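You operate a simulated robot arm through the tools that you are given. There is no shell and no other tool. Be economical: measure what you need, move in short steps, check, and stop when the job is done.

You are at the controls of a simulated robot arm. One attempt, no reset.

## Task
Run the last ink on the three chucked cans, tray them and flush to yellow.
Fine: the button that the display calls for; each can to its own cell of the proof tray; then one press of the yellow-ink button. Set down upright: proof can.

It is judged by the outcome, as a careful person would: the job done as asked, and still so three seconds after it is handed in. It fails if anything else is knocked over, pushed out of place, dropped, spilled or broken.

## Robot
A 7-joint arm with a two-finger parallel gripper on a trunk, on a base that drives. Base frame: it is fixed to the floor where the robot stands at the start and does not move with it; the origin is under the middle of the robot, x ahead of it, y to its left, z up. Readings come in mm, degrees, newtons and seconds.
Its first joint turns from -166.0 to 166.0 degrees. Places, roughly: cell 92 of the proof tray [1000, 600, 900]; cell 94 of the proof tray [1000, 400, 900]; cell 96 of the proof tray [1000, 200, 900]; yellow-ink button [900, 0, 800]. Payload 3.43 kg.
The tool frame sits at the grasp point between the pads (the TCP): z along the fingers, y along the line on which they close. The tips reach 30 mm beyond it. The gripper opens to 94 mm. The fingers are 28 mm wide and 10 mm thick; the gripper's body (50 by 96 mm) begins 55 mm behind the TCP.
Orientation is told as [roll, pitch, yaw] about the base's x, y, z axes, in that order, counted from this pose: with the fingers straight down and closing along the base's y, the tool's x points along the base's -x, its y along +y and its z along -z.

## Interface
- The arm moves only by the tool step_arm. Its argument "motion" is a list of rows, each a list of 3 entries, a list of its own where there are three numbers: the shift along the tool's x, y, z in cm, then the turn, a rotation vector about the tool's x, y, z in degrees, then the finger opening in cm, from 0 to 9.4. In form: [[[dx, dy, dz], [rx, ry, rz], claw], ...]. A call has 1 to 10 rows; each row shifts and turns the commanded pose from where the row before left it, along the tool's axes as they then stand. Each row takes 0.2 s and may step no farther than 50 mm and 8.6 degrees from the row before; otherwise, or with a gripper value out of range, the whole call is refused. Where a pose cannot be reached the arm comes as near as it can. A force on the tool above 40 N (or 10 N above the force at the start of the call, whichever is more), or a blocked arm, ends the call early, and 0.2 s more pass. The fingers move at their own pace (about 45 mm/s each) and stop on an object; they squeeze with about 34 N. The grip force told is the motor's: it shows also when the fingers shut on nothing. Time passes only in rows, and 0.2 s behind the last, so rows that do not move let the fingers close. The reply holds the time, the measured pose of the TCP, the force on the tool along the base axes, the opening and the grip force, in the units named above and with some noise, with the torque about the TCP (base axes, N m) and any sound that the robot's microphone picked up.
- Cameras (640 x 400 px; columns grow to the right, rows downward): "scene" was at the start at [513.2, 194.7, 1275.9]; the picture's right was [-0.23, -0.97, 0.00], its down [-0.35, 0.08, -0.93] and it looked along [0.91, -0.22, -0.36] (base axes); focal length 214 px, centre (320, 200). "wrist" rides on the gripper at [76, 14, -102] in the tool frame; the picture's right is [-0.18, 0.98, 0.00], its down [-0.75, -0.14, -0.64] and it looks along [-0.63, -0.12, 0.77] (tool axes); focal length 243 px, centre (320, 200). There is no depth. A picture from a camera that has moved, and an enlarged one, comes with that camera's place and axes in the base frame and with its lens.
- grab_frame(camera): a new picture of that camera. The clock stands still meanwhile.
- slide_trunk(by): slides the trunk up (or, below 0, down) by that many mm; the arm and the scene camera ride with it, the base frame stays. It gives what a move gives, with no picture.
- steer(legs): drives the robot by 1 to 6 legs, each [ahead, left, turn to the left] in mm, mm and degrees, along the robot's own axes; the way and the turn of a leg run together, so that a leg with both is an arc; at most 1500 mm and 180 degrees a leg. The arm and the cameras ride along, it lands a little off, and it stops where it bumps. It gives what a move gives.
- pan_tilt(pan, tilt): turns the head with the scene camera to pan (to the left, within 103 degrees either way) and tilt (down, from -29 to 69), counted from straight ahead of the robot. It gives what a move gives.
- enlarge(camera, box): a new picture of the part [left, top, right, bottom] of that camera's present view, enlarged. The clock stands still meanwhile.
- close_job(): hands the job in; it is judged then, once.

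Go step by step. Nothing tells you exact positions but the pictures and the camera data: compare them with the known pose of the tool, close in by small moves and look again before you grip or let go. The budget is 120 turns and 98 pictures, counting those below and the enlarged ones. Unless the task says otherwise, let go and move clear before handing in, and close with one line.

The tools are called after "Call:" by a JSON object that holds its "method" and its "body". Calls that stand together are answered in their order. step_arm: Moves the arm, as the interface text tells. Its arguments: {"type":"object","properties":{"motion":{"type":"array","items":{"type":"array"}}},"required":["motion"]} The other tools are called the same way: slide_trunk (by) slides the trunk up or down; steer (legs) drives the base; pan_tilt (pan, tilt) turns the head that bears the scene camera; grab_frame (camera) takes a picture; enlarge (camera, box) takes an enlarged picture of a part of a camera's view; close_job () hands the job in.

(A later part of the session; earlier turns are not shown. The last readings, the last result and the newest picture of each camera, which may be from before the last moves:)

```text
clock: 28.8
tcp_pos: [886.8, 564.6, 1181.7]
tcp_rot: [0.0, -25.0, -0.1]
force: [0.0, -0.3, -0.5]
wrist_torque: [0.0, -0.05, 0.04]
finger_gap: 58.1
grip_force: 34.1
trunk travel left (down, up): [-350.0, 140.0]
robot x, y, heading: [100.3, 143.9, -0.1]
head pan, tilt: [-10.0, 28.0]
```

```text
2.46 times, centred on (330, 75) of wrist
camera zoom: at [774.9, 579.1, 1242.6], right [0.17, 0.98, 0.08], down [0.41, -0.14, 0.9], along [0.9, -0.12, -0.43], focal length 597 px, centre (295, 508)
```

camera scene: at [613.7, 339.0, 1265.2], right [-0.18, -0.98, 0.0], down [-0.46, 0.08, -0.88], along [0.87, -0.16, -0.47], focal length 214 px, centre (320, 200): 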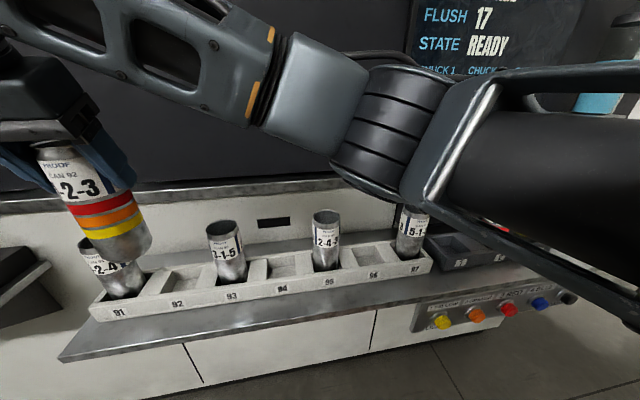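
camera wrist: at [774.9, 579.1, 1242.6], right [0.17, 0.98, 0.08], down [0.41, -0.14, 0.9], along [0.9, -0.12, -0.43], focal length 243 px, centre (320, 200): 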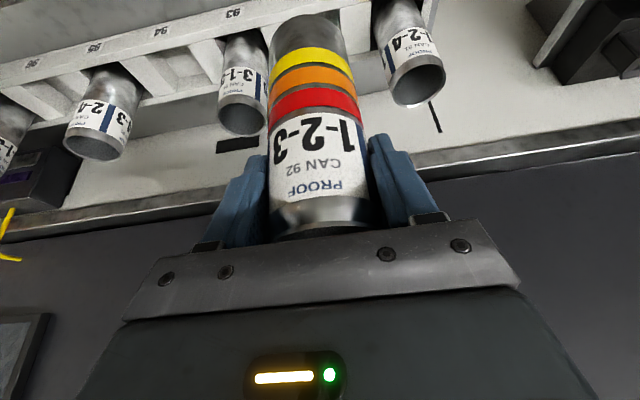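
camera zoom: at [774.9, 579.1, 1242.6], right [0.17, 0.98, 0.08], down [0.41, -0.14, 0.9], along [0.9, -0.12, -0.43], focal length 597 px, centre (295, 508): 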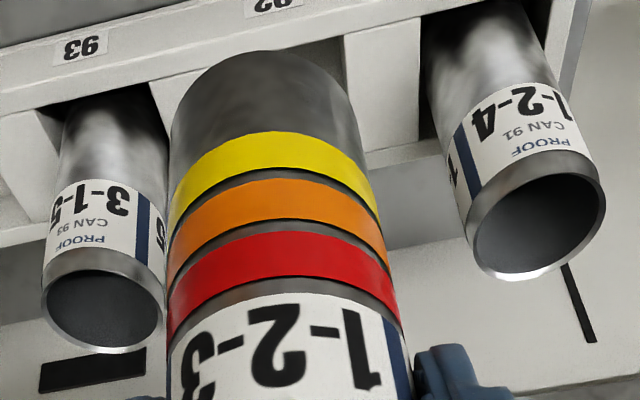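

The best estimate for cell 92's centre is [975, 567], with its opening about 68 mm wide. I'll move over it and lower to just above the tray.

Call:
{"method": "step_arm", "body": {"motion": [[[-2.66, 0.08, 1.24], [0, 0, 0], 4], [[-2.66, 0.08, 1.24], [0, 0, 0], 4], [[-2.66, 0.08, 1.24], [0, 0, 0], 4], [[1.27, 0, 2.72], [0, 0, 0], 4], [[1.27, 0, 2.72], [0, 0, 0], 4], [[1.27, 0, 2.72], [0, 0, 0], 4], [[1.06, 0, 2.27], [0, 0, 0], 4], [[0, 0, 0], [0, 0, 0], 4]]}}

Call:
{"method": "enlarge", "body": {"camera": "scene", "box": [70, 180, 290, 330]}}

Call:
{"method": "grab_frame", "body": {"camera": "wrist"}}

```text
clock: 30.6
tcp_pos: [975.2, 565.4, 1070.1]
tcp_rot: [0.0, -25.0, -0.2]
force: [0.9, 0.6, 0.1]
wrist_torque: [-0.02, -0.03, -0.05]
finger_gap: 58.3
grip_force: 34.2
trunk travel left (down, up): [-350.0, 140.0]
robot x, y, heading: [99.1, 138.9, 0.0]
head pan, tilt: [-10.0, 28.0]
```

```text
2.67 times, centred on (180, 255) of scene
camera zoom: at [613.8, 338.8, 1265.2], right [-0.18, -0.98, 0.0], down [-0.46, 0.08, -0.88], along [0.87, -0.16, -0.47], focal length 572 px, centre (693, 53)
```

zoom: 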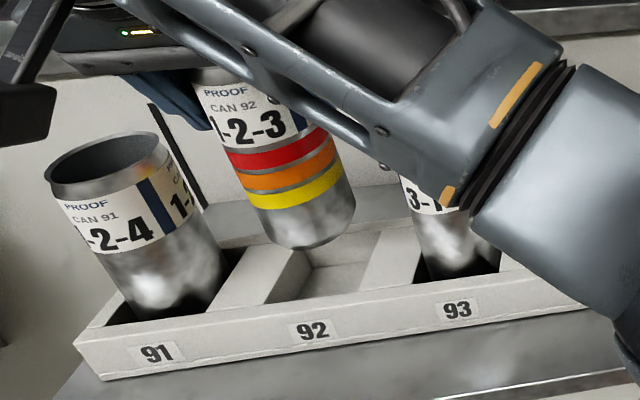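

```text
57 pictures are left
camera wrist: at [862.7, 578.8, 1130.4], right [0.17, 0.98, 0.08], down [0.41, -0.14, 0.9], along [0.9, -0.12, -0.43], focal length 243 px, centre (320, 200)
```

wrist: 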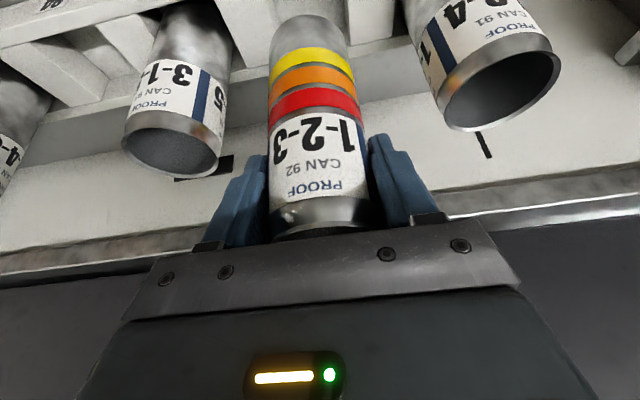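

Call:
{"method": "enlarge", "body": {"camera": "wrist", "box": [180, 0, 440, 150]}}

```text
2.46 times, centred on (310, 75) of wrist
camera zoom: at [862.7, 578.8, 1130.4], right [0.17, 0.98, 0.08], down [0.41, -0.14, 0.9], along [0.9, -0.12, -0.43], focal length 597 px, centre (345, 508)
```

zoom: 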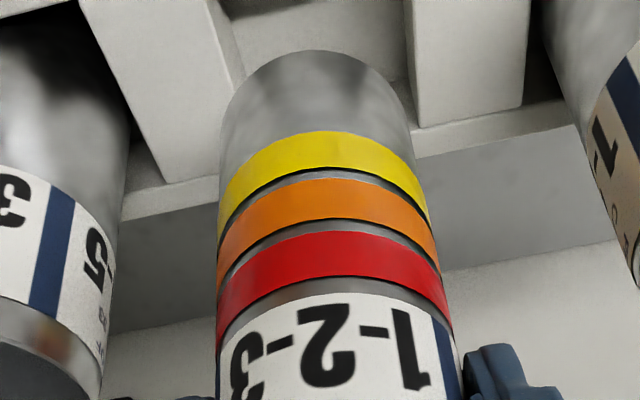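

Can 92 looks aligned with the cell to within about 2 mm. I'll nudge +1.5 mm in y and lower slowly into the cell.

Call:
{"method": "step_arm", "body": {"motion": [[[0.63, 0.15, 1.36], [0, 0, 0], 4], [[0.63, 0, 1.36], [0, 0, 0], 4], [[0.42, 0, 0.91], [0, 0, 0], 4], [[0, 0, 0], [0, 0, 0], 4]]}}

Call:
{"method": "enlarge", "body": {"camera": "scene", "box": [70, 200, 290, 330]}}

Call:
{"method": "enlarge", "body": {"camera": "wrist", "box": [180, 0, 440, 150]}}

```text
clock: 31.6
tcp_pos: [976.0, 565.8, 1028.4]
tcp_rot: [0.0, -25.0, -0.2]
force: [0.5, 0.8, -0.1]
wrist_torque: [-0.01, 0.03, -0.02]
finger_gap: 58.0
grip_force: 33.9
trunk travel left (down, up): [-350.0, 140.0]
robot x, y, heading: [103.1, 141.0, 0.0]
head pan, tilt: [-10.0, 28.0]
```

```text
2.91 times, centred on (180, 265) of scene
camera zoom: at [613.8, 338.8, 1265.2], right [-0.18, -0.98, 0.0], down [-0.46, 0.08, -0.88], along [0.87, -0.16, -0.47], focal length 624 px, centre (727, 11)
```

zoom: 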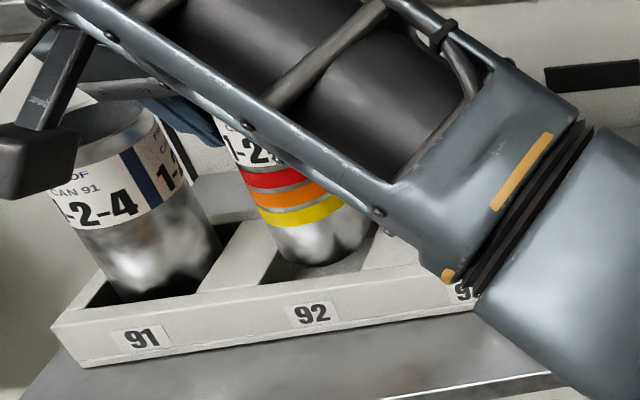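

```text
2.46 times, centred on (310, 75) of wrist
camera zoom: at [864.1, 581.0, 1089.6], right [0.17, 0.98, 0.08], down [0.41, -0.14, 0.9], along [0.9, -0.12, -0.43], focal length 597 px, centre (345, 508)
```

zoom: 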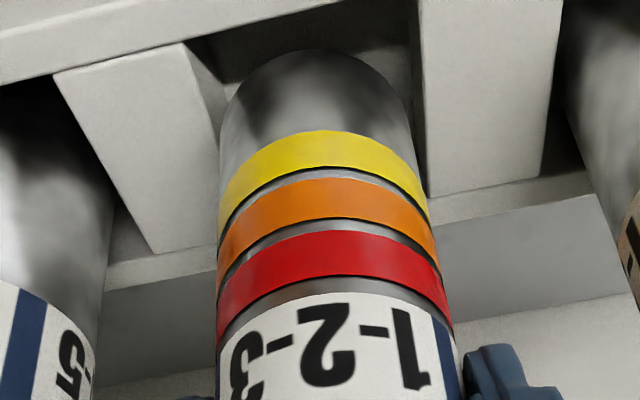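

The can is inside the opening with clearance on both sides. I'll continue lowering until it seats.

Call:
{"method": "step_arm", "body": {"motion": [[[0.42, -0.05, 0.91], [0, 0, 0], 4], [[0.42, 0, 0.91], [0, 0, 0], 4], [[0.21, 0, 0.45], [0, 0, 0], 4], [[0, 0, 0], [0, 0, 0], 4]]}}

```text
clock: 32.5
tcp_pos: [975.5, 566.0, 1003.6]
tcp_rot: [0.1, -24.9, -0.3]
force: [0.2, -0.5, 0.7]
wrist_torque: [0.04, 0.0, -0.01]
finger_gap: 58.2
grip_force: 33.9
trunk travel left (down, up): [-350.0, 140.0]
robot x, y, heading: [99.3, 138.6, -0.1]
head pan, tilt: [-10.0, 28.0]
```

Call:
{"method": "step_arm", "body": {"motion": [[[0.13, 0, 0.27], [0, 0, 0], 4], [[0.08, 0, 0.18], [0, 0, 0], 4], [[0, 0, 0], [0, 0, 0], 4]]}}

```text
clock: 33.4
tcp_pos: [975.5, 565.8, 998.9]
tcp_rot: [-0.1, -25.0, -0.2]
force: [0.3, 0.0, 0.9]
wrist_torque: [0.03, 0.01, 0.03]
finger_gap: 58.3
grip_force: 34.4
trunk travel left (down, up): [-350.0, 140.0]
robot x, y, heading: [99.3, 140.3, -0.1]
head pan, tilt: [-10.0, 28.0]
```

Call:
{"method": "step_arm", "body": {"motion": [[[0.08, 0, 0.18], [0, 0, 0], 4], [[0, 0, 0], [0, 0, 0], 4]]}}

Call:
{"method": "grab_frame", "body": {"camera": "scene"}}

Call:
{"method": "grab_frame", "body": {"camera": "wrist"}}

```text
clock: 34.0
tcp_pos: [976.1, 565.8, 996.5]
tcp_rot: [-0.1, -25.0, -0.2]
force: [-0.9, 0.0, 0.2]
wrist_torque: [-0.03, 0.01, -0.03]
finger_gap: 58.3
grip_force: 34.0
trunk travel left (down, up): [-350.0, 140.0]
robot x, y, heading: [101.0, 140.9, -0.4]
head pan, tilt: [-10.0, 28.0]
```

```text
53 pictures are left
camera scene: at [613.8, 338.9, 1265.2], right [-0.18, -0.98, 0.0], down [-0.46, 0.08, -0.88], along [0.87, -0.16, -0.47], focal length 214 px, centre (320, 200)
```

scene: 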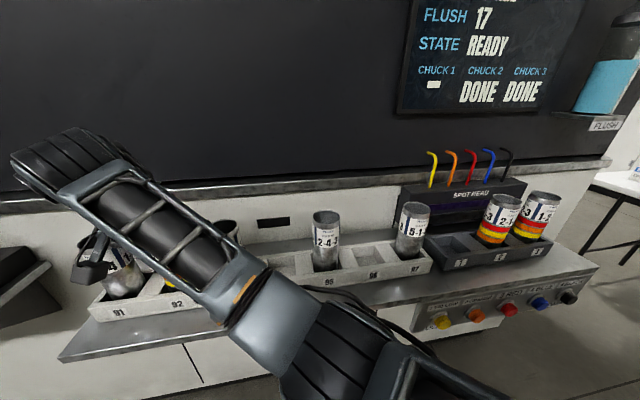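

```text
52 pictures are left
camera wrist: at [863.5, 581.1, 1057.0], right [0.17, 0.98, 0.08], down [0.41, -0.14, 0.9], along [0.9, -0.12, -0.43], focal length 243 px, centre (320, 200)
```

wrist: 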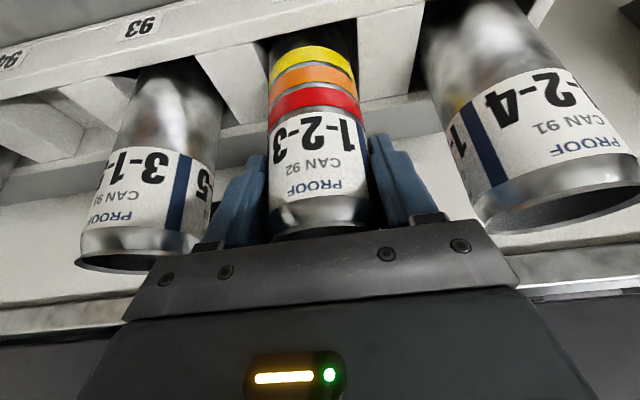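

No contact yet, so I'll go down in 2 mm steps.

Call:
{"method": "step_arm", "body": {"motion": [[[0.08, 0, 0.18], [0, 0, 0], 4], [[0, 0, 0], [0, 0, 0], 4]]}}

Call:
{"method": "step_arm", "body": {"motion": [[[0.08, 0, 0.18], [0, 0, 0], 4], [[0, 0, 0], [0, 0, 0], 4]]}}

```text
clock: 34.5
tcp_pos: [976.3, 566.2, 995.5]
tcp_rot: [0.1, -25.1, -0.1]
force: [-0.7, -0.6, 6.3]
wrist_torque: [0.0, 0.01, 0.02]
finger_gap: 58.3
grip_force: 33.5
trunk travel left (down, up): [-350.0, 140.0]
robot x, y, heading: [99.7, 138.7, 0.2]
head pan, tilt: [-10.0, 28.0]
```

```text
clock: 35.1
tcp_pos: [976.3, 565.9, 993.6]
tcp_rot: [0.1, -25.2, -0.1]
force: [0.7, 1.1, 22.2]
wrist_torque: [0.06, -0.04, -0.01]
finger_gap: 58.0
grip_force: 34.0
trunk travel left (down, up): [-350.0, 140.0]
robot x, y, heading: [100.2, 141.1, 0.2]
head pan, tilt: [-10.0, 28.0]
```

Seated (floor contact at TCP z ≈ 995). I'll ease off the push, open part-way and rise.

Call:
{"method": "step_arm", "body": {"motion": [[[-0.1, 0, -0.2], [0, 0, 0], 4], [[0, 0, 0], [0, 0, 0], 6.5], [[0, 0, 0], [0, 0, 0], 8], [[0, 0, 0], [0, 0, 0], 8], [[-0.42, 0, -0.91], [0, 0, 0], 8], [[-0.63, 0, -1.36], [0, 0, 0], 8], [[-1.06, 0, -2.27], [0, 0, 0], 8], [[-1.27, 0, -2.72], [0, 0, 0], 8]]}}

Call:
{"method": "grab_frame", "body": {"camera": "wrist"}}

```text
clock: 37.0
tcp_pos: [977.9, 565.2, 1074.6]
tcp_rot: [0.0, -25.0, -0.1]
force: [0.3, 0.6, -0.7]
wrist_torque: [0.02, 0.02, 0.0]
finger_gap: 80.1
grip_force: 0.1
trunk travel left (down, up): [-350.0, 140.0]
robot x, y, heading: [100.2, 140.5, -0.2]
head pan, tilt: [-10.0, 28.0]
```

```text
51 pictures are left
camera wrist: at [865.6, 581.0, 1134.7], right [0.17, 0.98, 0.08], down [0.41, -0.14, 0.9], along [0.9, -0.12, -0.43], focal length 243 px, centre (320, 200)
```

wrist: 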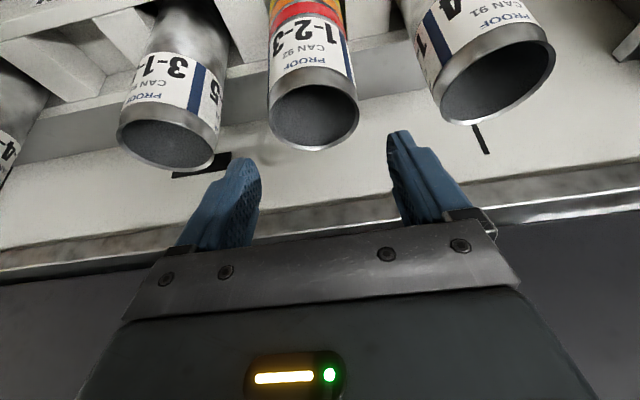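

Can 92 stands upright in its cell. Now back to chuck 2 for can 94.

Call:
{"method": "step_arm", "body": {"motion": [[[-0.9, 0, -3.5], [0, 0, 0], 9.4], [[2.5, 0, -2.2], [0, 0, 0], 9.4], [[2.5, 0, -2.2], [0, 0, 0], 9.4], [[0, -4.9, 0], [0, 0, 0], 9.4], [[0, -4.9, 0], [0, 0, 0], 9.4], [[0, -4.9, 0], [0, 0, 0], 9.4], [[0, -4.9, 0], [0, 0, 0], 9.4], [[0, -4.9, 0], [0, 0, 0], 9.4], [[0, -4.9, 0], [0, 0, 0], 9.4], [[0, -4.9, 0], [0, 0, 0], 9.4]]}}

Call:
{"method": "step_arm", "body": {"motion": [[[0, -4.9, 0], [0, 0, 0], 9.4], [[0, -4.9, 0], [0, 0, 0], 9.4], [[0, -4.9, 0], [0, 0, 0], 9.4], [[0, -4.9, 0], [0, 0, 0], 9.4], [[0, -4.9, 0], [0, 0, 0], 9.4], [[0, -4.9, 0], [0, 0, 0], 9.4], [[0, -4.9, 0], [0, 0, 0], 9.4], [[0, -4.9, 0], [0, 0, 0], 9.4], [[0, 0, 0], [0, 0, 0], 9.4]]}}

Call:
{"method": "grab_frame", "body": {"camera": "wrist"}}

Call:
{"method": "grab_frame", "body": {"camera": "scene"}}

```text
clock: 39.1
tcp_pos: [901.4, 223.9, 1129.3]
tcp_rot: [0.0, -25.0, 0.0]
force: [0.3, 0.8, 0.1]
wrist_torque: [-0.01, 0.0, -0.03]
finger_gap: 94.0
grip_force: 0.0
trunk travel left (down, up): [-350.0, 140.0]
robot x, y, heading: [100.4, 141.4, 0.1]
head pan, tilt: [-10.0, 28.0]
```

```text
clock: 41.1
tcp_pos: [904.0, -168.5, 1127.6]
tcp_rot: [0.0, -24.9, -0.2]
force: [0.4, 0.7, 0.4]
wrist_torque: [0.03, 0.0, -0.04]
finger_gap: 93.8
grip_force: 0.1
trunk travel left (down, up): [-350.0, 140.0]
robot x, y, heading: [99.1, 140.3, -0.1]
head pan, tilt: [-10.0, 28.0]
```

```text
50 pictures are left
camera wrist: at [792.1, -153.4, 1187.6], right [0.17, 0.98, 0.08], down [0.41, -0.14, 0.9], along [0.9, -0.12, -0.43], focal length 243 px, centre (320, 200)
```

wrist: 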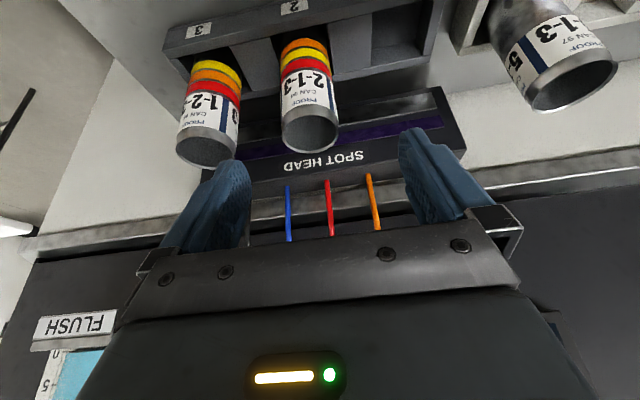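

```text
49 pictures are left
camera scene: at [613.8, 338.7, 1265.2], right [-0.18, -0.98, 0.0], down [-0.46, 0.08, -0.88], along [0.87, -0.16, -0.47], focal length 214 px, centre (320, 200)
```

scene: 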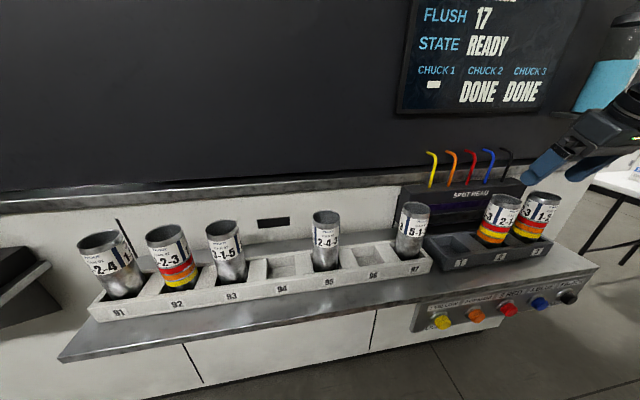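

Can 92 is good in its cell. The chuck 2 can's rim reads at [978, -182]; I'll move over it and come part-way down.

Call:
{"method": "step_arm", "body": {"motion": [[[-3.26, -0.68, 1.52], [0, 0, 0], 9.4], [[-3.26, -0.68, 1.52], [0, 0, 0], 9.4], [[1.13, 0, 2.42], [0, 0, 0], 9.4], [[1.13, 0, 2.42], [0, 0, 0], 9.4], [[1.13, 0, 2.42], [0, 0, 0], 9.4], [[0, 0, 0], [0, 0, 0], 9.4]]}}

Call:
{"method": "grab_frame", "body": {"camera": "wrist"}}

```text
clock: 42.5
tcp_pos: [975.3, -183.3, 1047.7]
tcp_rot: [0.0, -25.0, -0.1]
force: [-1.0, 0.2, 0.2]
wrist_torque: [0.02, 0.01, -0.01]
finger_gap: 94.2
grip_force: 0.1
trunk travel left (down, up): [-350.0, 140.0]
robot x, y, heading: [98.3, 139.7, -0.1]
head pan, tilt: [-10.0, 28.0]
```

```text
48 pictures are left
camera wrist: at [862.8, -167.7, 1108.5], right [0.17, 0.98, 0.08], down [0.41, -0.14, 0.9], along [0.9, -0.12, -0.43], focal length 243 px, centre (320, 200)
```

wrist: 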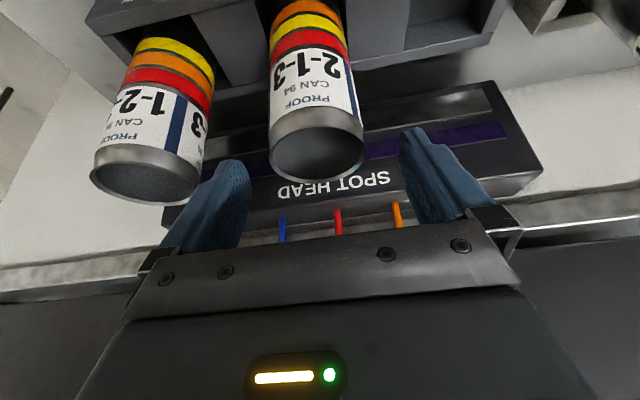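

Well aligned. I'll descend to 997 mm and close.

Call:
{"method": "step_arm", "body": {"motion": [[[1.07, 0.1, 2.3], [0, 0, 0], 9.4], [[1.07, 0, 2.3], [0, 0, 0], 9.4], [[0, 0, 0], [0, 0, 0], 9.4], [[0, 0, 0], [0, 0, 0], 7], [[0, 0, 0], [0, 0, 0], 4], [[0, 0, 0], [0, 0, 0], 4], [[0, 0, 0], [0, 0, 0], 4]]}}

Call:
{"method": "grab_frame", "body": {"camera": "wrist"}}

```text
clock: 44.1
tcp_pos: [975.9, -179.3, 1000.2]
tcp_rot: [0.1, -24.9, -0.2]
force: [-0.5, -0.7, 0.6]
wrist_torque: [0.01, -0.02, -0.01]
finger_gap: 58.9
grip_force: 34.3
trunk travel left (down, up): [-350.0, 140.0]
robot x, y, heading: [98.7, 140.7, -0.3]
head pan, tilt: [-10.0, 28.0]
```

```text
47 pictures are left
camera wrist: at [863.8, -165.3, 1059.3], right [0.17, 0.98, 0.08], down [0.41, -0.14, 0.9], along [0.9, -0.12, -0.43], focal length 243 px, centre (320, 200)
```

wrist: 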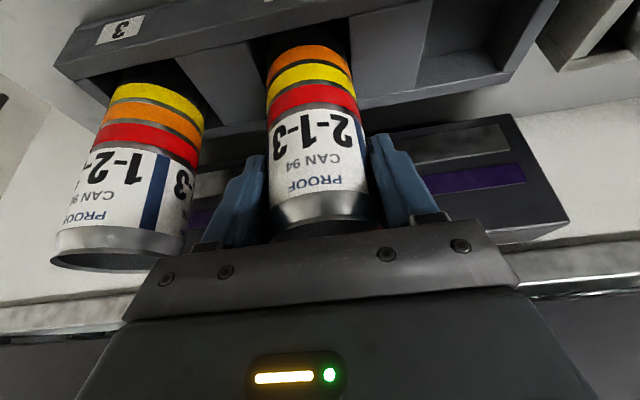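

Gripped can 94. Lifting, pulling back and sweeping to cell 94 (y ≈ 362).

Call:
{"method": "step_arm", "body": {"motion": [[[-0.63, 0, -1.36], [0, 0, 0], 4], [[-0.85, 0, -1.81], [0, 0, 0], 4], [[-1.06, 0, -2.27], [0, 0, 0], 4], [[-1.06, 0, -2.27], [0, 0, 0], 4], [[-1.06, 0, -2.27], [0, 0, 0], 4], [[-1.06, 0, -2.27], [0, 0, 0], 4], [[-1.06, 0, -2.27], [0, 0, 0], 4], [[-1.06, 0, -2.27], [0, 0, 0], 4], [[2.7, 0, -1.27], [0, 0, 0], 4], [[2.7, 0, -1.27], [0, 0, 0], 4]]}}

Call:
{"method": "step_arm", "body": {"motion": [[[2.7, 0, -1.27], [0, 0, 0], 4], [[0, 4.5, 0], [0, 0, 0], 4], [[0, 4.5, 0], [0, 0, 0], 4], [[0, 4.5, 0], [0, 0, 0], 4], [[0, 4.5, 0], [0, 0, 0], 4], [[0, 4.5, 0], [0, 0, 0], 4], [[0, 4.5, 0], [0, 0, 0], 4], [[0, 4.5, 0], [0, 0, 0], 4]]}}

Call:
{"method": "step_arm", "body": {"motion": [[[0, 4.5, 0], [0, 0, 0], 4], [[0, 4.5, 0], [0, 0, 0], 4], [[0, 4.5, 0], [0, 0, 0], 4], [[0, 4.5, 0], [0, 0, 0], 4], [[0, 4.5, 0], [0, 0, 0], 4], [[0, 0, 0], [0, 0, 0], 4]]}}

Call:
{"method": "enlarge", "body": {"camera": "wrist", "box": [160, 0, 480, 200]}}

```text
clock: 46.4
tcp_pos: [917.4, -182.5, 1183.6]
tcp_rot: [0.0, -25.0, -0.1]
force: [0.4, 0.6, -0.2]
wrist_torque: [-0.02, -0.01, -0.02]
finger_gap: 58.5
grip_force: 33.9
trunk travel left (down, up): [-350.0, 140.0]
robot x, y, heading: [102.8, 140.9, -0.3]
head pan, tilt: [-10.0, 28.0]
```

```text
clock: 48.1
tcp_pos: [887.0, 134.9, 1182.0]
tcp_rot: [0.0, -25.0, -0.3]
force: [-0.1, 0.0, -0.8]
wrist_torque: [0.04, 0.01, 0.0]
finger_gap: 58.2
grip_force: 34.1
trunk travel left (down, up): [-350.0, 140.0]
robot x, y, heading: [98.1, 139.9, -0.3]
head pan, tilt: [-10.0, 28.0]
```

```text
clock: 49.5
tcp_pos: [888.9, 358.6, 1182.0]
tcp_rot: [0.0, -24.9, -0.2]
force: [0.6, 0.5, 0.1]
wrist_torque: [-0.01, -0.05, 0.0]
finger_gap: 58.5
grip_force: 34.0
trunk travel left (down, up): [-350.0, 140.0]
robot x, y, heading: [100.3, 140.1, -0.2]
head pan, tilt: [-10.0, 28.0]
```

```text
2.00 times, centred on (320, 100) of wrist
camera zoom: at [776.6, 374.2, 1242.7], right [0.17, 0.98, 0.08], down [0.41, -0.14, 0.9], along [0.9, -0.12, -0.43], focal length 485 px, centre (320, 400)
```

zoom: 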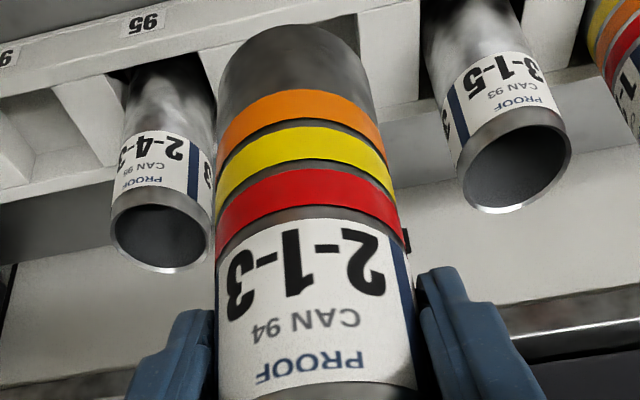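

Cans 93 and 95 bracket cell 94 at y ≈ 362. I'll move forward and lower to just above the tray.

Call:
{"method": "step_arm", "body": {"motion": [[[-2.66, 0.1, 1.24], [0, 0, 0], 4], [[-2.66, 0.1, 1.24], [0, 0, 0], 4], [[-2.66, 0.1, 1.24], [0, 0, 0], 4], [[1.27, 0, 2.72], [0, 0, 0], 4], [[1.27, 0, 2.72], [0, 0, 0], 4], [[1.27, 0, 2.72], [0, 0, 0], 4], [[1.27, 0, 2.72], [0, 0, 0], 4], [[1.27, 0, 2.72], [0, 0, 0], 4], [[0, 0, 0], [0, 0, 0], 4]]}}

Call:
{"method": "enlarge", "body": {"camera": "wrist", "box": [180, 0, 440, 150]}}

```text
clock: 51.5
tcp_pos: [974.4, 359.6, 1033.1]
tcp_rot: [0.0, -25.0, -0.1]
force: [-0.5, -0.1, 1.0]
wrist_torque: [-0.02, 0.02, 0.0]
finger_gap: 58.4
grip_force: 34.2
trunk travel left (down, up): [-350.0, 140.0]
robot x, y, heading: [99.5, 138.7, 0.1]
head pan, tilt: [-10.0, 28.0]
```

```text
2.46 times, centred on (310, 75) of wrist
camera zoom: at [861.6, 375.0, 1094.3], right [0.17, 0.98, 0.08], down [0.41, -0.14, 0.9], along [0.9, -0.12, -0.43], focal length 597 px, centre (345, 508)
```

zoom: 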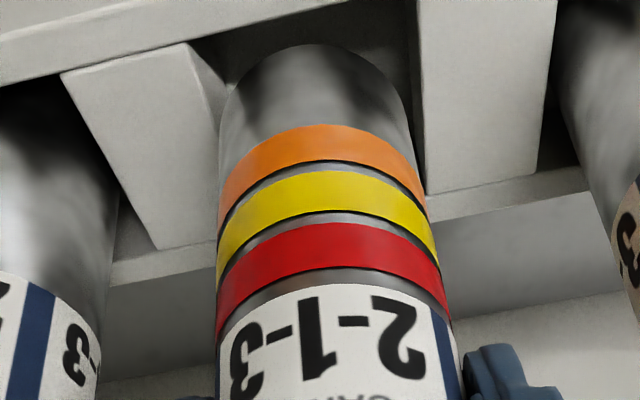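

The geometry is the same as for the first can. Lowering in.

Call:
{"method": "step_arm", "body": {"motion": [[[0.42, 0, 0.91], [0, 0, 0], 4], [[0.42, 0, 0.91], [0, 0, 0], 4], [[0.34, 0, 0.72], [0, 0, 0], 4], [[0, 0, 0], [0, 0, 0], 4]]}}

Call:
{"method": "step_arm", "body": {"motion": [[[0.08, 0, 0.18], [0, 0, 0], 4], [[0.08, 0, 0.18], [0, 0, 0], 4], [[0, 0, 0], [0, 0, 0], 4]]}}

```text
clock: 52.5
tcp_pos: [975.5, 362.7, 1006.8]
tcp_rot: [0.0, -24.9, -0.1]
force: [-0.1, 0.9, 0.1]
wrist_torque: [0.02, 0.01, -0.01]
finger_gap: 58.2
grip_force: 33.9
trunk travel left (down, up): [-350.0, 140.0]
robot x, y, heading: [98.4, 137.2, -0.1]
head pan, tilt: [-10.0, 28.0]
```

```text
clock: 53.4
tcp_pos: [975.6, 361.1, 1002.1]
tcp_rot: [0.1, -25.0, -0.1]
force: [0.2, 0.5, -0.8]
wrist_torque: [0.01, 0.05, 0.01]
finger_gap: 58.6
grip_force: 34.0
trunk travel left (down, up): [-350.0, 140.0]
robot x, y, heading: [97.4, 138.2, -0.1]
head pan, tilt: [-10.0, 28.0]
```

Call:
{"method": "step_arm", "body": {"motion": [[[0.08, 0, 0.18], [0, 0, 0], 4], [[0, 0, 0], [0, 0, 0], 4]]}}

Call:
{"method": "step_arm", "body": {"motion": [[[0.08, 0, 0.18], [0, 0, 0], 4], [[0, 0, 0], [0, 0, 0], 4]]}}

```text
clock: 54.0
tcp_pos: [975.5, 361.3, 1001.2]
tcp_rot: [0.0, -25.0, -0.2]
force: [0.6, -0.3, -0.4]
wrist_torque: [-0.04, 0.01, 0.0]
finger_gap: 58.6
grip_force: 34.3
trunk travel left (down, up): [-350.0, 140.0]
robot x, y, heading: [96.9, 141.0, -0.1]
head pan, tilt: [-10.0, 28.0]
```

```text
clock: 54.5
tcp_pos: [975.7, 361.4, 999.1]
tcp_rot: [0.1, -25.1, -0.2]
force: [0.3, 0.3, 0.4]
wrist_torque: [-0.01, 0.0, -0.03]
finger_gap: 58.2
grip_force: 34.1
trunk travel left (down, up): [-350.0, 140.0]
robot x, y, heading: [97.5, 138.0, 0.0]
head pan, tilt: [-10.0, 28.0]
```

Call:
{"method": "step_arm", "body": {"motion": [[[0.08, 0, 0.18], [0, 0, 0], 4], [[0, 0, 0], [0, 0, 0], 4]]}}

Call:
{"method": "step_arm", "body": {"motion": [[[0.04, 0, 0.09], [0, 0, 0], 4], [[0, 0, 0], [0, 0, 0], 4]]}}

```text
clock: 55.1
tcp_pos: [975.3, 360.3, 997.3]
tcp_rot: [0.0, -25.1, -0.2]
force: [1.3, -0.3, 8.1]
wrist_torque: [-0.01, -0.14, 0.03]
finger_gap: 58.2
grip_force: 33.8
trunk travel left (down, up): [-350.0, 140.0]
robot x, y, heading: [101.1, 137.1, -0.0]
head pan, tilt: [-10.0, 28.0]
```

```text
clock: 55.8
tcp_pos: [975.1, 360.8, 997.3]
tcp_rot: [0.2, -25.2, -0.2]
force: [1.0, -0.7, 18.0]
wrist_torque: [0.0, -0.07, 0.01]
finger_gap: 58.4
grip_force: 34.1
trunk travel left (down, up): [-350.0, 140.0]
robot x, y, heading: [102.8, 142.3, -0.3]
head pan, tilt: [-10.0, 28.0]
```

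Seated at ≈ 998. Releasing and rising.

Call:
{"method": "step_arm", "body": {"motion": [[[-0.07, 0, -0.15], [0, 0, 0], 4], [[0, 0, 0], [0, 0, 0], 6.5], [[0, 0, 0], [0, 0, 0], 8], [[0, 0, 0], [0, 0, 0], 8], [[-0.42, 0, -0.91], [0, 0, 0], 8], [[-0.63, 0, -1.36], [0, 0, 0], 8], [[-1.06, 0, -2.27], [0, 0, 0], 8], [[-1.27, 0, -2.72], [0, 0, 0], 8]]}}

Call:
{"method": "grab_frame", "body": {"camera": "wrist"}}

```text
clock: 57.5
tcp_pos: [976.2, 361.7, 1077.7]
tcp_rot: [0.0, -25.0, -0.1]
force: [-0.1, 0.3, 0.1]
wrist_torque: [-0.02, -0.02, 0.02]
finger_gap: 79.8
grip_force: 0.0
trunk travel left (down, up): [-350.0, 140.0]
robot x, y, heading: [100.5, 141.5, -0.2]
head pan, tilt: [-10.0, 28.0]
```

```text
44 pictures are left
camera wrist: at [863.9, 377.1, 1137.9], right [0.17, 0.98, 0.08], down [0.41, -0.14, 0.9], along [0.9, -0.12, -0.43], focal length 243 px, centre (320, 200)
```

wrist: 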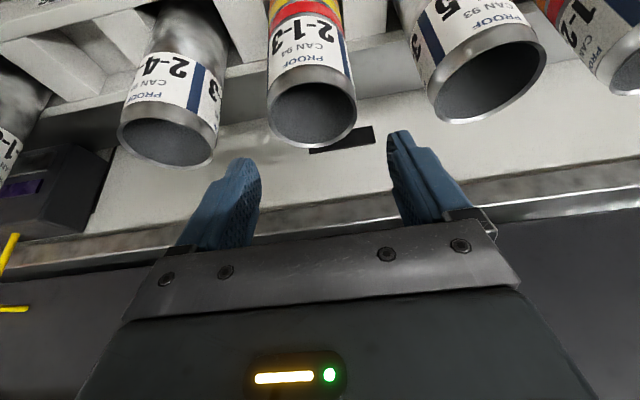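

Can 94 is upright. Now to chuck 3 for can 96 at y ≈ -292.

Call:
{"method": "step_arm", "body": {"motion": [[[-0.9, 0, -3.5], [0, 0, 0], 9.4], [[2.5, 0, -2.2], [0, 0, 0], 9.4], [[2.5, 0, -2.2], [0, 0, 0], 9.4], [[0, -4.9, 0], [0, 0, 0], 9.4], [[0, -4.9, 0], [0, 0, 0], 9.4], [[0, -4.9, 0], [0, 0, 0], 9.4], [[0, -4.9, 0], [0, 0, 0], 9.4], [[0, -4.9, 0], [0, 0, 0], 9.4], [[0, -4.9, 0], [0, 0, 0], 9.4], [[0, -4.9, 0], [0, 0, 0], 9.4]]}}

Call:
{"method": "step_arm", "body": {"motion": [[[0, -4.9, 0], [0, 0, 0], 9.4], [[0, -4.9, 0], [0, 0, 0], 9.4], [[0, -4.9, 0], [0, 0, 0], 9.4], [[0, -4.9, 0], [0, 0, 0], 9.4], [[0, -4.9, 0], [0, 0, 0], 9.4], [[0, -4.9, 0], [0, 0, 0], 9.4], [[0, 0, 0], [0, 0, 0], 9.4]]}}

Call:
{"method": "grab_frame", "body": {"camera": "wrist"}}

Call:
{"method": "grab_frame", "body": {"camera": "scene"}}

```text
clock: 59.8
tcp_pos: [903.1, 19.1, 1130.7]
tcp_rot: [0.0, -25.0, -0.1]
force: [0.1, 1.0, -0.3]
wrist_torque: [-0.01, 0.0, 0.01]
finger_gap: 93.7
grip_force: 0.0
trunk travel left (down, up): [-350.0, 140.0]
robot x, y, heading: [97.9, 139.3, 0.0]
head pan, tilt: [-10.0, 28.0]
```

```text
clock: 61.4
tcp_pos: [903.9, -276.8, 1130.2]
tcp_rot: [0.0, -25.0, -0.2]
force: [0.5, -0.2, -0.3]
wrist_torque: [-0.01, 0.01, -0.02]
finger_gap: 94.1
grip_force: 0.1
trunk travel left (down, up): [-350.0, 140.0]
robot x, y, heading: [102.7, 140.1, -0.1]
head pan, tilt: [-10.0, 28.0]
```

```text
43 pictures are left
camera wrist: at [792.9, -260.5, 1191.3], right [0.17, 0.98, 0.08], down [0.41, -0.14, 0.9], along [0.9, -0.12, -0.43], focal length 243 px, centre (320, 200)
```

wrist: 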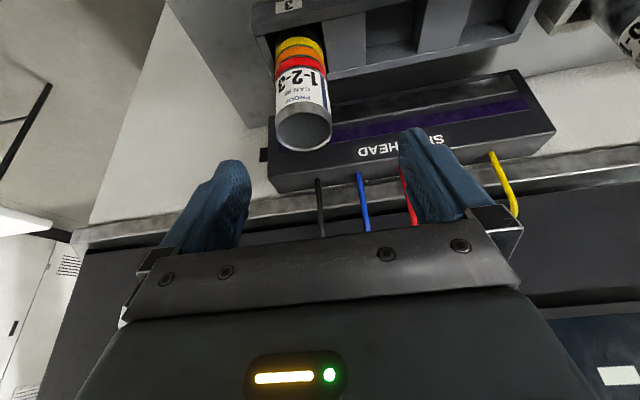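

```text
42 pictures are left
camera scene: at [613.8, 338.7, 1265.2], right [-0.18, -0.98, 0.0], down [-0.46, 0.08, -0.88], along [0.87, -0.16, -0.47], focal length 214 px, centre (320, 200)
```

scene: 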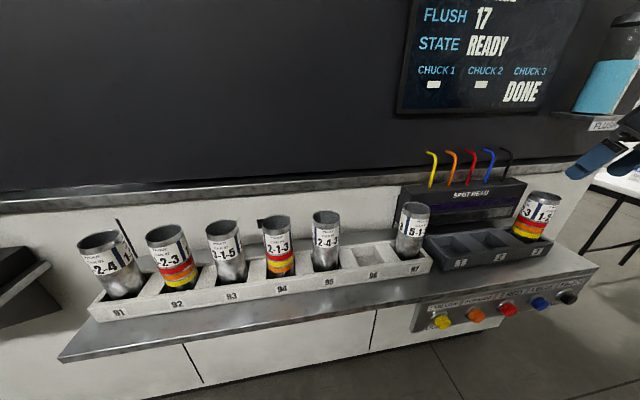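

Can 96's rim is at [979, -295]. Moving over it and part-way down.

Call:
{"method": "step_arm", "body": {"motion": [[[-3.26, -0.9, 1.52], [0, 0, 0], 9.4], [[-3.26, -0.9, 1.52], [0, 0, 0], 9.4], [[1.13, 0, 2.42], [0, 0, 0], 9.4], [[1.13, 0, 2.42], [0, 0, 0], 9.4], [[1.13, 0, 2.42], [0, 0, 0], 9.4], [[0, 0, 0], [0, 0, 0], 9.4]]}}

Call:
{"method": "grab_frame", "body": {"camera": "wrist"}}

```text
clock: 62.8
tcp_pos: [976.4, -294.4, 1051.4]
tcp_rot: [0.0, -25.0, -0.3]
force: [0.6, -1.1, 0.5]
wrist_torque: [0.01, 0.01, 0.0]
finger_gap: 94.0
grip_force: 0.0
trunk travel left (down, up): [-350.0, 140.0]
robot x, y, heading: [101.8, 137.7, -0.0]
head pan, tilt: [-10.0, 28.0]
```

```text
41 pictures are left
camera wrist: at [864.5, -279.5, 1111.7], right [0.17, 0.98, 0.08], down [0.41, -0.14, 0.9], along [0.9, -0.12, -0.43], focal length 243 px, centre (320, 200)
```

wrist: 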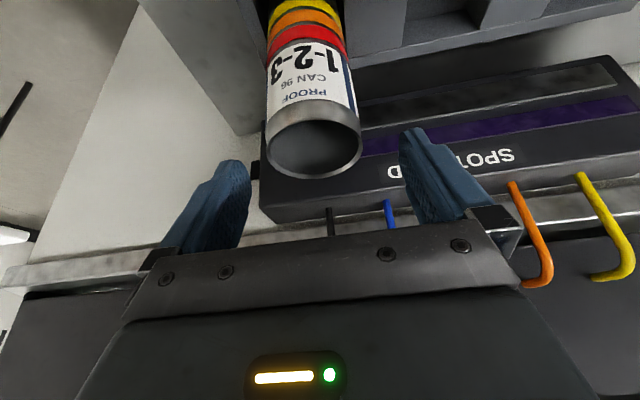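

Aligned. Descending and gripping.

Call:
{"method": "step_arm", "body": {"motion": [[[1.12, -0.1, 2.4], [0, 0, 0], 9.4], [[1.12, 0, 2.4], [0, 0, 0], 9.4], [[0, 0, 0], [0, 0, 0], 9.4], [[0, 0, 0], [0, 0, 0], 7], [[0, 0, 0], [0, 0, 0], 4], [[0, 0, 0], [0, 0, 0], 4], [[0, 0, 0], [0, 0, 0], 4]]}}

Call:
{"method": "grab_frame", "body": {"camera": "wrist"}}

```text
clock: 64.3
tcp_pos: [976.0, -296.8, 999.9]
tcp_rot: [0.0, -24.9, -0.2]
force: [-1.4, -0.9, 0.0]
wrist_torque: [-0.03, 0.03, 0.0]
finger_gap: 58.7
grip_force: 34.4
trunk travel left (down, up): [-350.0, 140.0]
robot x, y, heading: [99.1, 140.8, -0.1]
head pan, tilt: [-10.0, 28.0]
```

```text
40 pictures are left
camera wrist: at [863.5, -281.1, 1060.4], right [0.17, 0.98, 0.08], down [0.41, -0.14, 0.9], along [0.9, -0.12, -0.43], focal length 243 px, centre (320, 200)
```

wrist: 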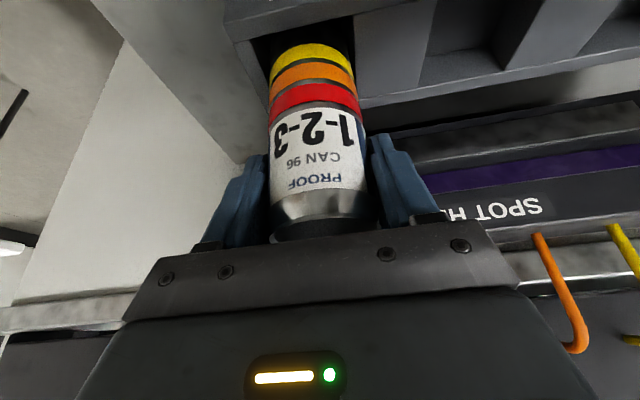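

Gripped. Lifting and carrying it to cell 96 (y ≈ 156).

Call:
{"method": "step_arm", "body": {"motion": [[[-0.63, 0, -1.36], [0, 0, 0], 4], [[-0.85, 0, -1.81], [0, 0, 0], 4], [[-1.06, 0, -2.27], [0, 0, 0], 4], [[-1.06, 0, -2.27], [0, 0, 0], 4], [[-1.06, 0, -2.27], [0, 0, 0], 4], [[-1.06, 0, -2.27], [0, 0, 0], 4], [[-1.06, 0, -2.27], [0, 0, 0], 4], [[-1.06, 0, -2.27], [0, 0, 0], 4], [[2.7, 0, -1.27], [0, 0, 0], 4], [[2.7, 0, -1.27], [0, 0, 0], 4]]}}

Call:
{"method": "step_arm", "body": {"motion": [[[2.7, 0, -1.27], [0, 0, 0], 4], [[0, 4.5, 0], [0, 0, 0], 4], [[0, 4.5, 0], [0, 0, 0], 4], [[0, 4.5, 0], [0, 0, 0], 4], [[0, 4.5, 0], [0, 0, 0], 4], [[0, 4.5, 0], [0, 0, 0], 4], [[0, 4.5, 0], [0, 0, 0], 4], [[0, 4.5, 0], [0, 0, 0], 4], [[0, 4.5, 0], [0, 0, 0], 4], [[0, 4.5, 0], [0, 0, 0], 4]]}}

Call:
{"method": "step_arm", "body": {"motion": [[[0, 4.5, 0], [0, 0, 0], 4], [[0, 0, 0], [0, 0, 0], 4]]}}

Call:
{"method": "enlarge", "body": {"camera": "wrist", "box": [160, 0, 480, 200]}}

```text
clock: 66.5
tcp_pos: [917.3, -296.3, 1186.2]
tcp_rot: [-0.1, -25.0, -0.1]
force: [0.7, -0.9, -0.6]
wrist_torque: [-0.05, 0.04, 0.0]
finger_gap: 58.1
grip_force: 34.0
trunk travel left (down, up): [-350.0, 140.0]
robot x, y, heading: [100.1, 139.0, -0.2]
head pan, tilt: [-10.0, 28.0]
```

```text
clock: 68.8
tcp_pos: [886.6, 109.2, 1182.7]
tcp_rot: [0.1, -24.9, -0.2]
force: [-0.9, -0.3, 0.0]
wrist_torque: [0.03, 0.0, 0.0]
finger_gap: 58.6
grip_force: 34.0
trunk travel left (down, up): [-350.0, 140.0]
robot x, y, heading: [97.0, 136.1, -0.2]
head pan, tilt: [-10.0, 28.0]
```

```text
clock: 69.3
tcp_pos: [887.3, 153.8, 1181.6]
tcp_rot: [-0.1, -25.0, -0.1]
force: [-0.7, 0.4, -0.3]
wrist_torque: [0.0, 0.02, 0.03]
finger_gap: 58.1
grip_force: 33.6
trunk travel left (down, up): [-350.0, 140.0]
robot x, y, heading: [99.9, 138.2, -0.2]
head pan, tilt: [-10.0, 28.0]
```

```text
2.00 times, centred on (320, 100) of wrist
camera zoom: at [775.3, 170.4, 1242.7], right [0.17, 0.98, 0.08], down [0.41, -0.14, 0.9], along [0.9, -0.12, -0.43], focal length 485 px, centre (320, 400)
```

zoom: 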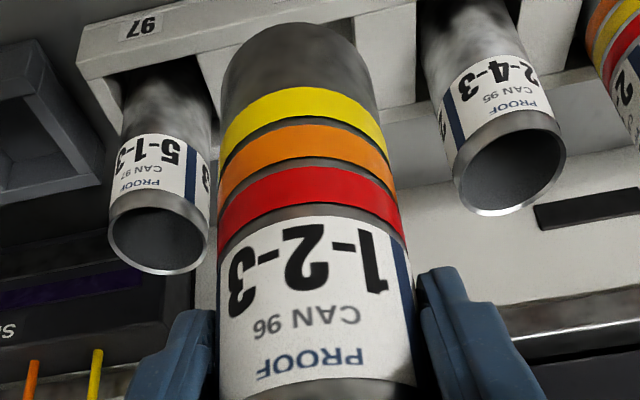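

Cell 96's centre works out at y ≈ 155. Moving in and lowering to just above the tray.

Call:
{"method": "step_arm", "body": {"motion": [[[-2.66, 0.05, 1.24], [0, 0, 0], 4], [[-2.66, 0.05, 1.24], [0, 0, 0], 4], [[-2.66, 0, 1.24], [0, 0, 0], 4], [[1.27, 0, 2.72], [0, 0, 0], 4], [[1.27, 0, 2.72], [0, 0, 0], 4], [[1.27, 0, 2.72], [0, 0, 0], 4], [[1.27, 0, 2.72], [0, 0, 0], 4], [[1.27, 0, 2.72], [0, 0, 0], 4], [[0, 0, 0], [0, 0, 0], 4]]}}

Call:
{"method": "enlarge", "body": {"camera": "wrist", "box": [180, 0, 440, 150]}}

```text
clock: 71.3
tcp_pos: [975.5, 156.0, 1033.4]
tcp_rot: [-0.1, -24.9, -0.3]
force: [-0.5, 1.0, -0.6]
wrist_torque: [0.0, -0.01, 0.01]
finger_gap: 58.1
grip_force: 34.1
trunk travel left (down, up): [-350.0, 140.0]
robot x, y, heading: [102.4, 140.0, 0.1]
head pan, tilt: [-10.0, 28.0]
```

```text
2.46 times, centred on (310, 75) of wrist
camera zoom: at [864.1, 170.5, 1093.7], right [0.17, 0.98, 0.08], down [0.41, -0.14, 0.9], along [0.9, -0.12, -0.43], focal length 597 px, centre (345, 508)
```

zoom: 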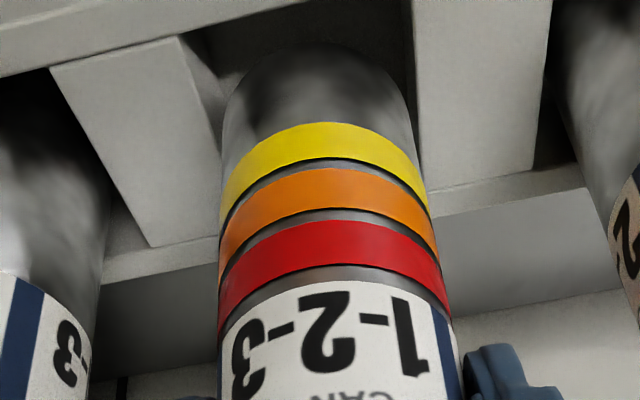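

The can is about 2 mm right of centre, so I'll correct -2 mm in y and lower.

Call:
{"method": "step_arm", "body": {"motion": [[[0, -0.2, 0], [0, 0, 0], 4], [[0.42, 0, 0.91], [0, 0, 0], 4], [[0.42, 0, 0.91], [0, 0, 0], 4], [[0.34, 0, 0.72], [0, 0, 0], 4], [[0, 0, 0], [0, 0, 0], 4]]}}

Call:
{"method": "step_arm", "body": {"motion": [[[0.08, 0, 0.18], [0, 0, 0], 4], [[0.08, 0, 0.18], [0, 0, 0], 4], [[0.08, 0, 0.18], [0, 0, 0], 4], [[0, 0, 0], [0, 0, 0], 4]]}}

```text
clock: 72.5
tcp_pos: [975.3, 153.4, 1005.7]
tcp_rot: [0.0, -25.0, -0.1]
force: [-0.6, -0.5, 0.1]
wrist_torque: [0.01, 0.0, 0.01]
finger_gap: 58.5
grip_force: 34.2
trunk travel left (down, up): [-350.0, 140.0]
robot x, y, heading: [97.7, 141.4, 0.2]
head pan, tilt: [-10.0, 28.0]
```

```text
clock: 73.5
tcp_pos: [975.2, 153.9, 999.0]
tcp_rot: [0.1, -25.0, -0.2]
force: [-0.1, -0.4, -0.4]
wrist_torque: [-0.02, -0.02, 0.03]
finger_gap: 58.4
grip_force: 33.9
trunk travel left (down, up): [-350.0, 140.0]
robot x, y, heading: [99.5, 139.5, 0.0]
head pan, tilt: [-10.0, 28.0]
```

Call:
{"method": "step_arm", "body": {"motion": [[[0.08, 0, 0.18], [0, 0, 0], 4], [[0, 0, 0], [0, 0, 0], 4]]}}

Call:
{"method": "step_arm", "body": {"motion": [[[0.06, 0, 0.14], [0, 0, 0], 4], [[0, 0, 0], [0, 0, 0], 4]]}}

```text
clock: 74.2
tcp_pos: [974.4, 153.6, 998.8]
tcp_rot: [0.0, -25.1, -0.2]
force: [0.5, -0.2, 6.9]
wrist_torque: [-0.03, -0.07, -0.02]
finger_gap: 58.3
grip_force: 34.0
trunk travel left (down, up): [-350.0, 140.0]
robot x, y, heading: [103.4, 139.5, 0.1]
head pan, tilt: [-10.0, 28.0]
```

```text
clock: 74.8
tcp_pos: [974.9, 154.1, 997.8]
tcp_rot: [0.0, -25.2, -0.1]
force: [1.1, 0.8, 21.9]
wrist_torque: [0.07, -0.18, -0.02]
finger_gap: 58.1
grip_force: 34.3
trunk travel left (down, up): [-350.0, 140.0]
robot x, y, heading: [100.8, 140.1, -0.2]
head pan, tilt: [-10.0, 28.0]
```

Seated. Releasing and rising, then checking all three.

Call:
{"method": "step_arm", "body": {"motion": [[[-0.07, 0, -0.17], [0, 0, 0], 4], [[0, 0, 0], [0, 0, 0], 6.5], [[0, 0, 0], [0, 0, 0], 8], [[0, 0, 0], [0, 0, 0], 8], [[-0.42, 0, -0.91], [0, 0, 0], 8], [[-0.63, 0, -1.36], [0, 0, 0], 8], [[-1.06, 0, -2.27], [0, 0, 0], 8], [[-1.27, 0, -2.72], [0, 0, 0], 8], [[-0.9, 0, -3.5], [0, 0, 0], 8], [[2.5, 0, -2.2], [0, 0, 0], 8]]}}

Call:
{"method": "step_arm", "body": {"motion": [[[3, 0, -1.4], [0, 0, 0], 0], [[3, 0, -1.4], [0, 0, 0], 0], [[3, 0, -1.4], [0, 0, 0], 0], [[3, 0, -1.4], [0, 0, 0], 0], [[0, -4.5, 0], [0, -7, 0], 0], [[0, -4.5, 0], [0, -7, 0], 0], [[0, -4.5, 0], [0, -6, 0], 0]]}}

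Call:
{"method": "grab_frame", "body": {"camera": "scene"}}

Call:
{"method": "grab_frame", "body": {"camera": "wrist"}}

```text
clock: 77.0
tcp_pos: [938.6, 154.1, 1123.8]
tcp_rot: [0.0, -24.9, 0.0]
force: [-0.1, 0.8, -1.0]
wrist_torque: [0.0, 0.03, 0.02]
finger_gap: 80.1
grip_force: 0.1
trunk travel left (down, up): [-350.0, 140.0]
robot x, y, heading: [100.3, 139.8, -0.1]
head pan, tilt: [-10.0, 28.0]
```

```text
clock: 78.5
tcp_pos: [817.8, 16.4, 1130.0]
tcp_rot: [-0.1, -45.0, 0.1]
force: [0.6, 1.0, -0.9]
wrist_torque: [-0.01, 0.03, -0.03]
finger_gap: 0.2
grip_force: 33.4
out of reach, approached as far as the arm can: row 6
trunk travel left (down, up): [-350.0, 140.0]
robot x, y, heading: [98.9, 140.9, -0.1]
head pan, tilt: [-10.0, 28.0]
```

```text
37 pictures are left
camera scene: at [614.2, 339.5, 1265.0], right [-0.18, -0.98, 0.0], down [-0.46, 0.08, -0.88], along [0.87, -0.16, -0.47], focal length 214 px, centre (320, 200)
```

scene: 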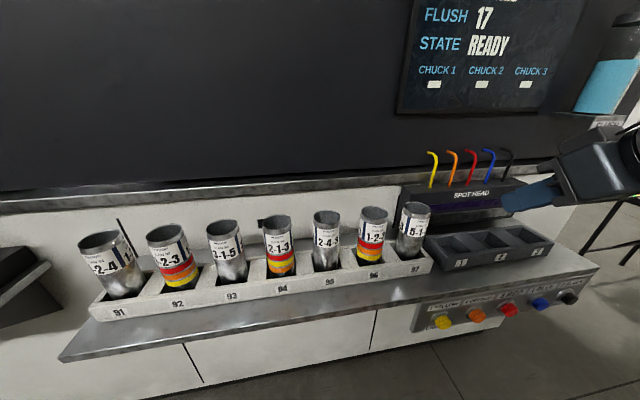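

```text
36 pictures are left
camera wrist: at [691.0, 31.5, 1148.6], right [0.13, 0.98, 0.13], down [0.08, -0.14, 0.99], along [0.99, -0.12, -0.1], focal length 243 px, centre (320, 200)
```

wrist: 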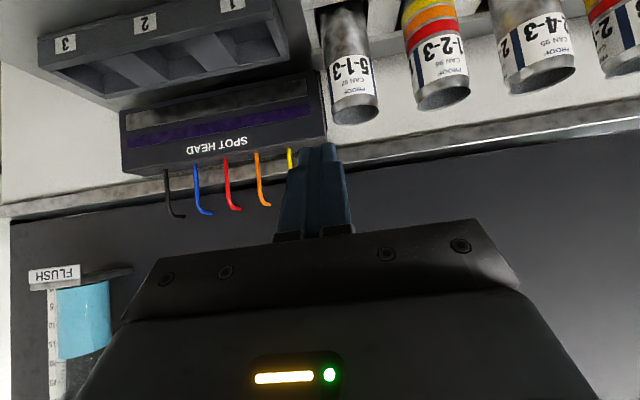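

All three cans are in their own cells and the chucks are empty. For the yellow button I'll drive back 100 mm and right 100 mm to regain reach, then line up at y ≈ -2.

Call:
{"method": "steer", "body": {"legs": [[-100, -100, 0]]}}

Call:
{"method": "step_arm", "body": {"motion": [[[0, 2.7, 0], [0, 0, 0], 0], [[0, 2.7, 0], [0, 0, 0], 0], [[0, 2.8, 0], [0, 0, 0], 0], [[0, 0, 0], [0, 0, 0], 0]]}}

```text
clock: 79.9
tcp_pos: [717.6, -84.2, 1129.3]
tcp_rot: [0.0, -45.0, -0.1]
force: [0.4, 0.5, -0.3]
wrist_torque: [0.01, 0.02, -0.02]
finger_gap: 0.0
grip_force: 33.0
trunk travel left (down, up): [-350.0, 140.0]
robot x, y, heading: [0.3, 40.8, -0.1]
head pan, tilt: [-10.0, 28.0]
```

```text
clock: 80.9
tcp_pos: [739.6, -9.2, 1133.2]
tcp_rot: [0.1, -44.9, -0.1]
force: [-1.0, -0.1, -0.6]
wrist_torque: [-0.01, 0.0, 0.03]
finger_gap: 0.0
grip_force: 32.8
out of reach, approached as far as the arm can: row 1, 2, 3
trunk travel left (down, up): [-350.0, 140.0]
robot x, y, heading: [-2.9, 39.3, -0.1]
head pan, tilt: [-10.0, 28.0]
```

The arm is near its inner reach limit, so I'll come down and slightly forward in front of the yellow button.

Call:
{"method": "step_arm", "body": {"motion": [[[2.26, 0, 2.97], [0, 0, 0], 0], [[2.26, 0, 2.97], [0, 0, 0], 0], [[2.26, 0, 2.97], [0, 0, 0], 0], [[2.26, 0, 2.97], [0, 0, 0], 0], [[2.26, 0, 2.97], [0, 0, 0], 0], [[2.26, 0, 2.97], [0, 0, 0], 0], [[2.26, 0, 2.97], [0, 0, 0], 0], [[2.26, 0, 2.97], [0, 0, 0], 0], [[0, 0, 0], [0, 0, 0], 0]]}}

Call:
{"method": "grab_frame", "body": {"camera": "wrist"}}

Call:
{"method": "grab_frame", "body": {"camera": "scene"}}

```text
clock: 82.9
tcp_pos: [778.0, -11.6, 839.0]
tcp_rot: [0.0, -44.9, -0.1]
force: [0.2, 0.7, 0.1]
wrist_torque: [0.06, 0.04, -0.02]
finger_gap: 0.0
grip_force: 32.7
trunk travel left (down, up): [-350.0, 140.0]
robot x, y, heading: [0.9, 41.5, -0.2]
head pan, tilt: [-10.0, 28.0]
```

```text
35 pictures are left
camera wrist: at [652.3, 4.6, 856.2], right [0.13, 0.98, 0.13], down [0.08, -0.14, 0.99], along [0.99, -0.12, -0.1], focal length 243 px, centre (320, 200)
```

wrist: 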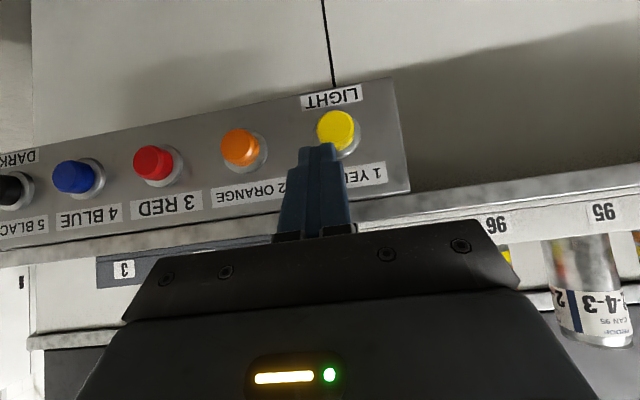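

```text
34 pictures are left
camera scene: at [514.2, 238.6, 1265.2], right [-0.18, -0.98, 0.0], down [-0.46, 0.08, -0.88], along [0.87, -0.15, -0.47], focal length 214 px, centre (320, 200)
```

scene: 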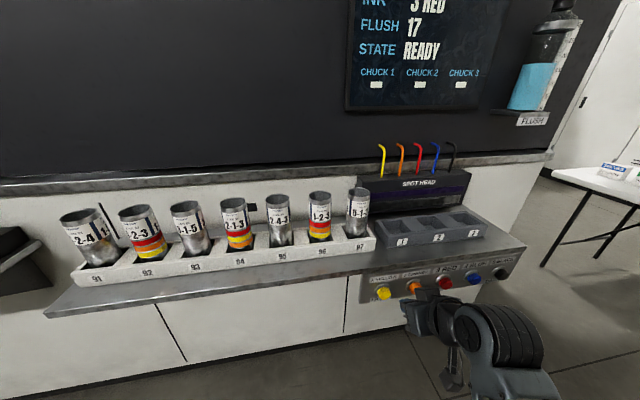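

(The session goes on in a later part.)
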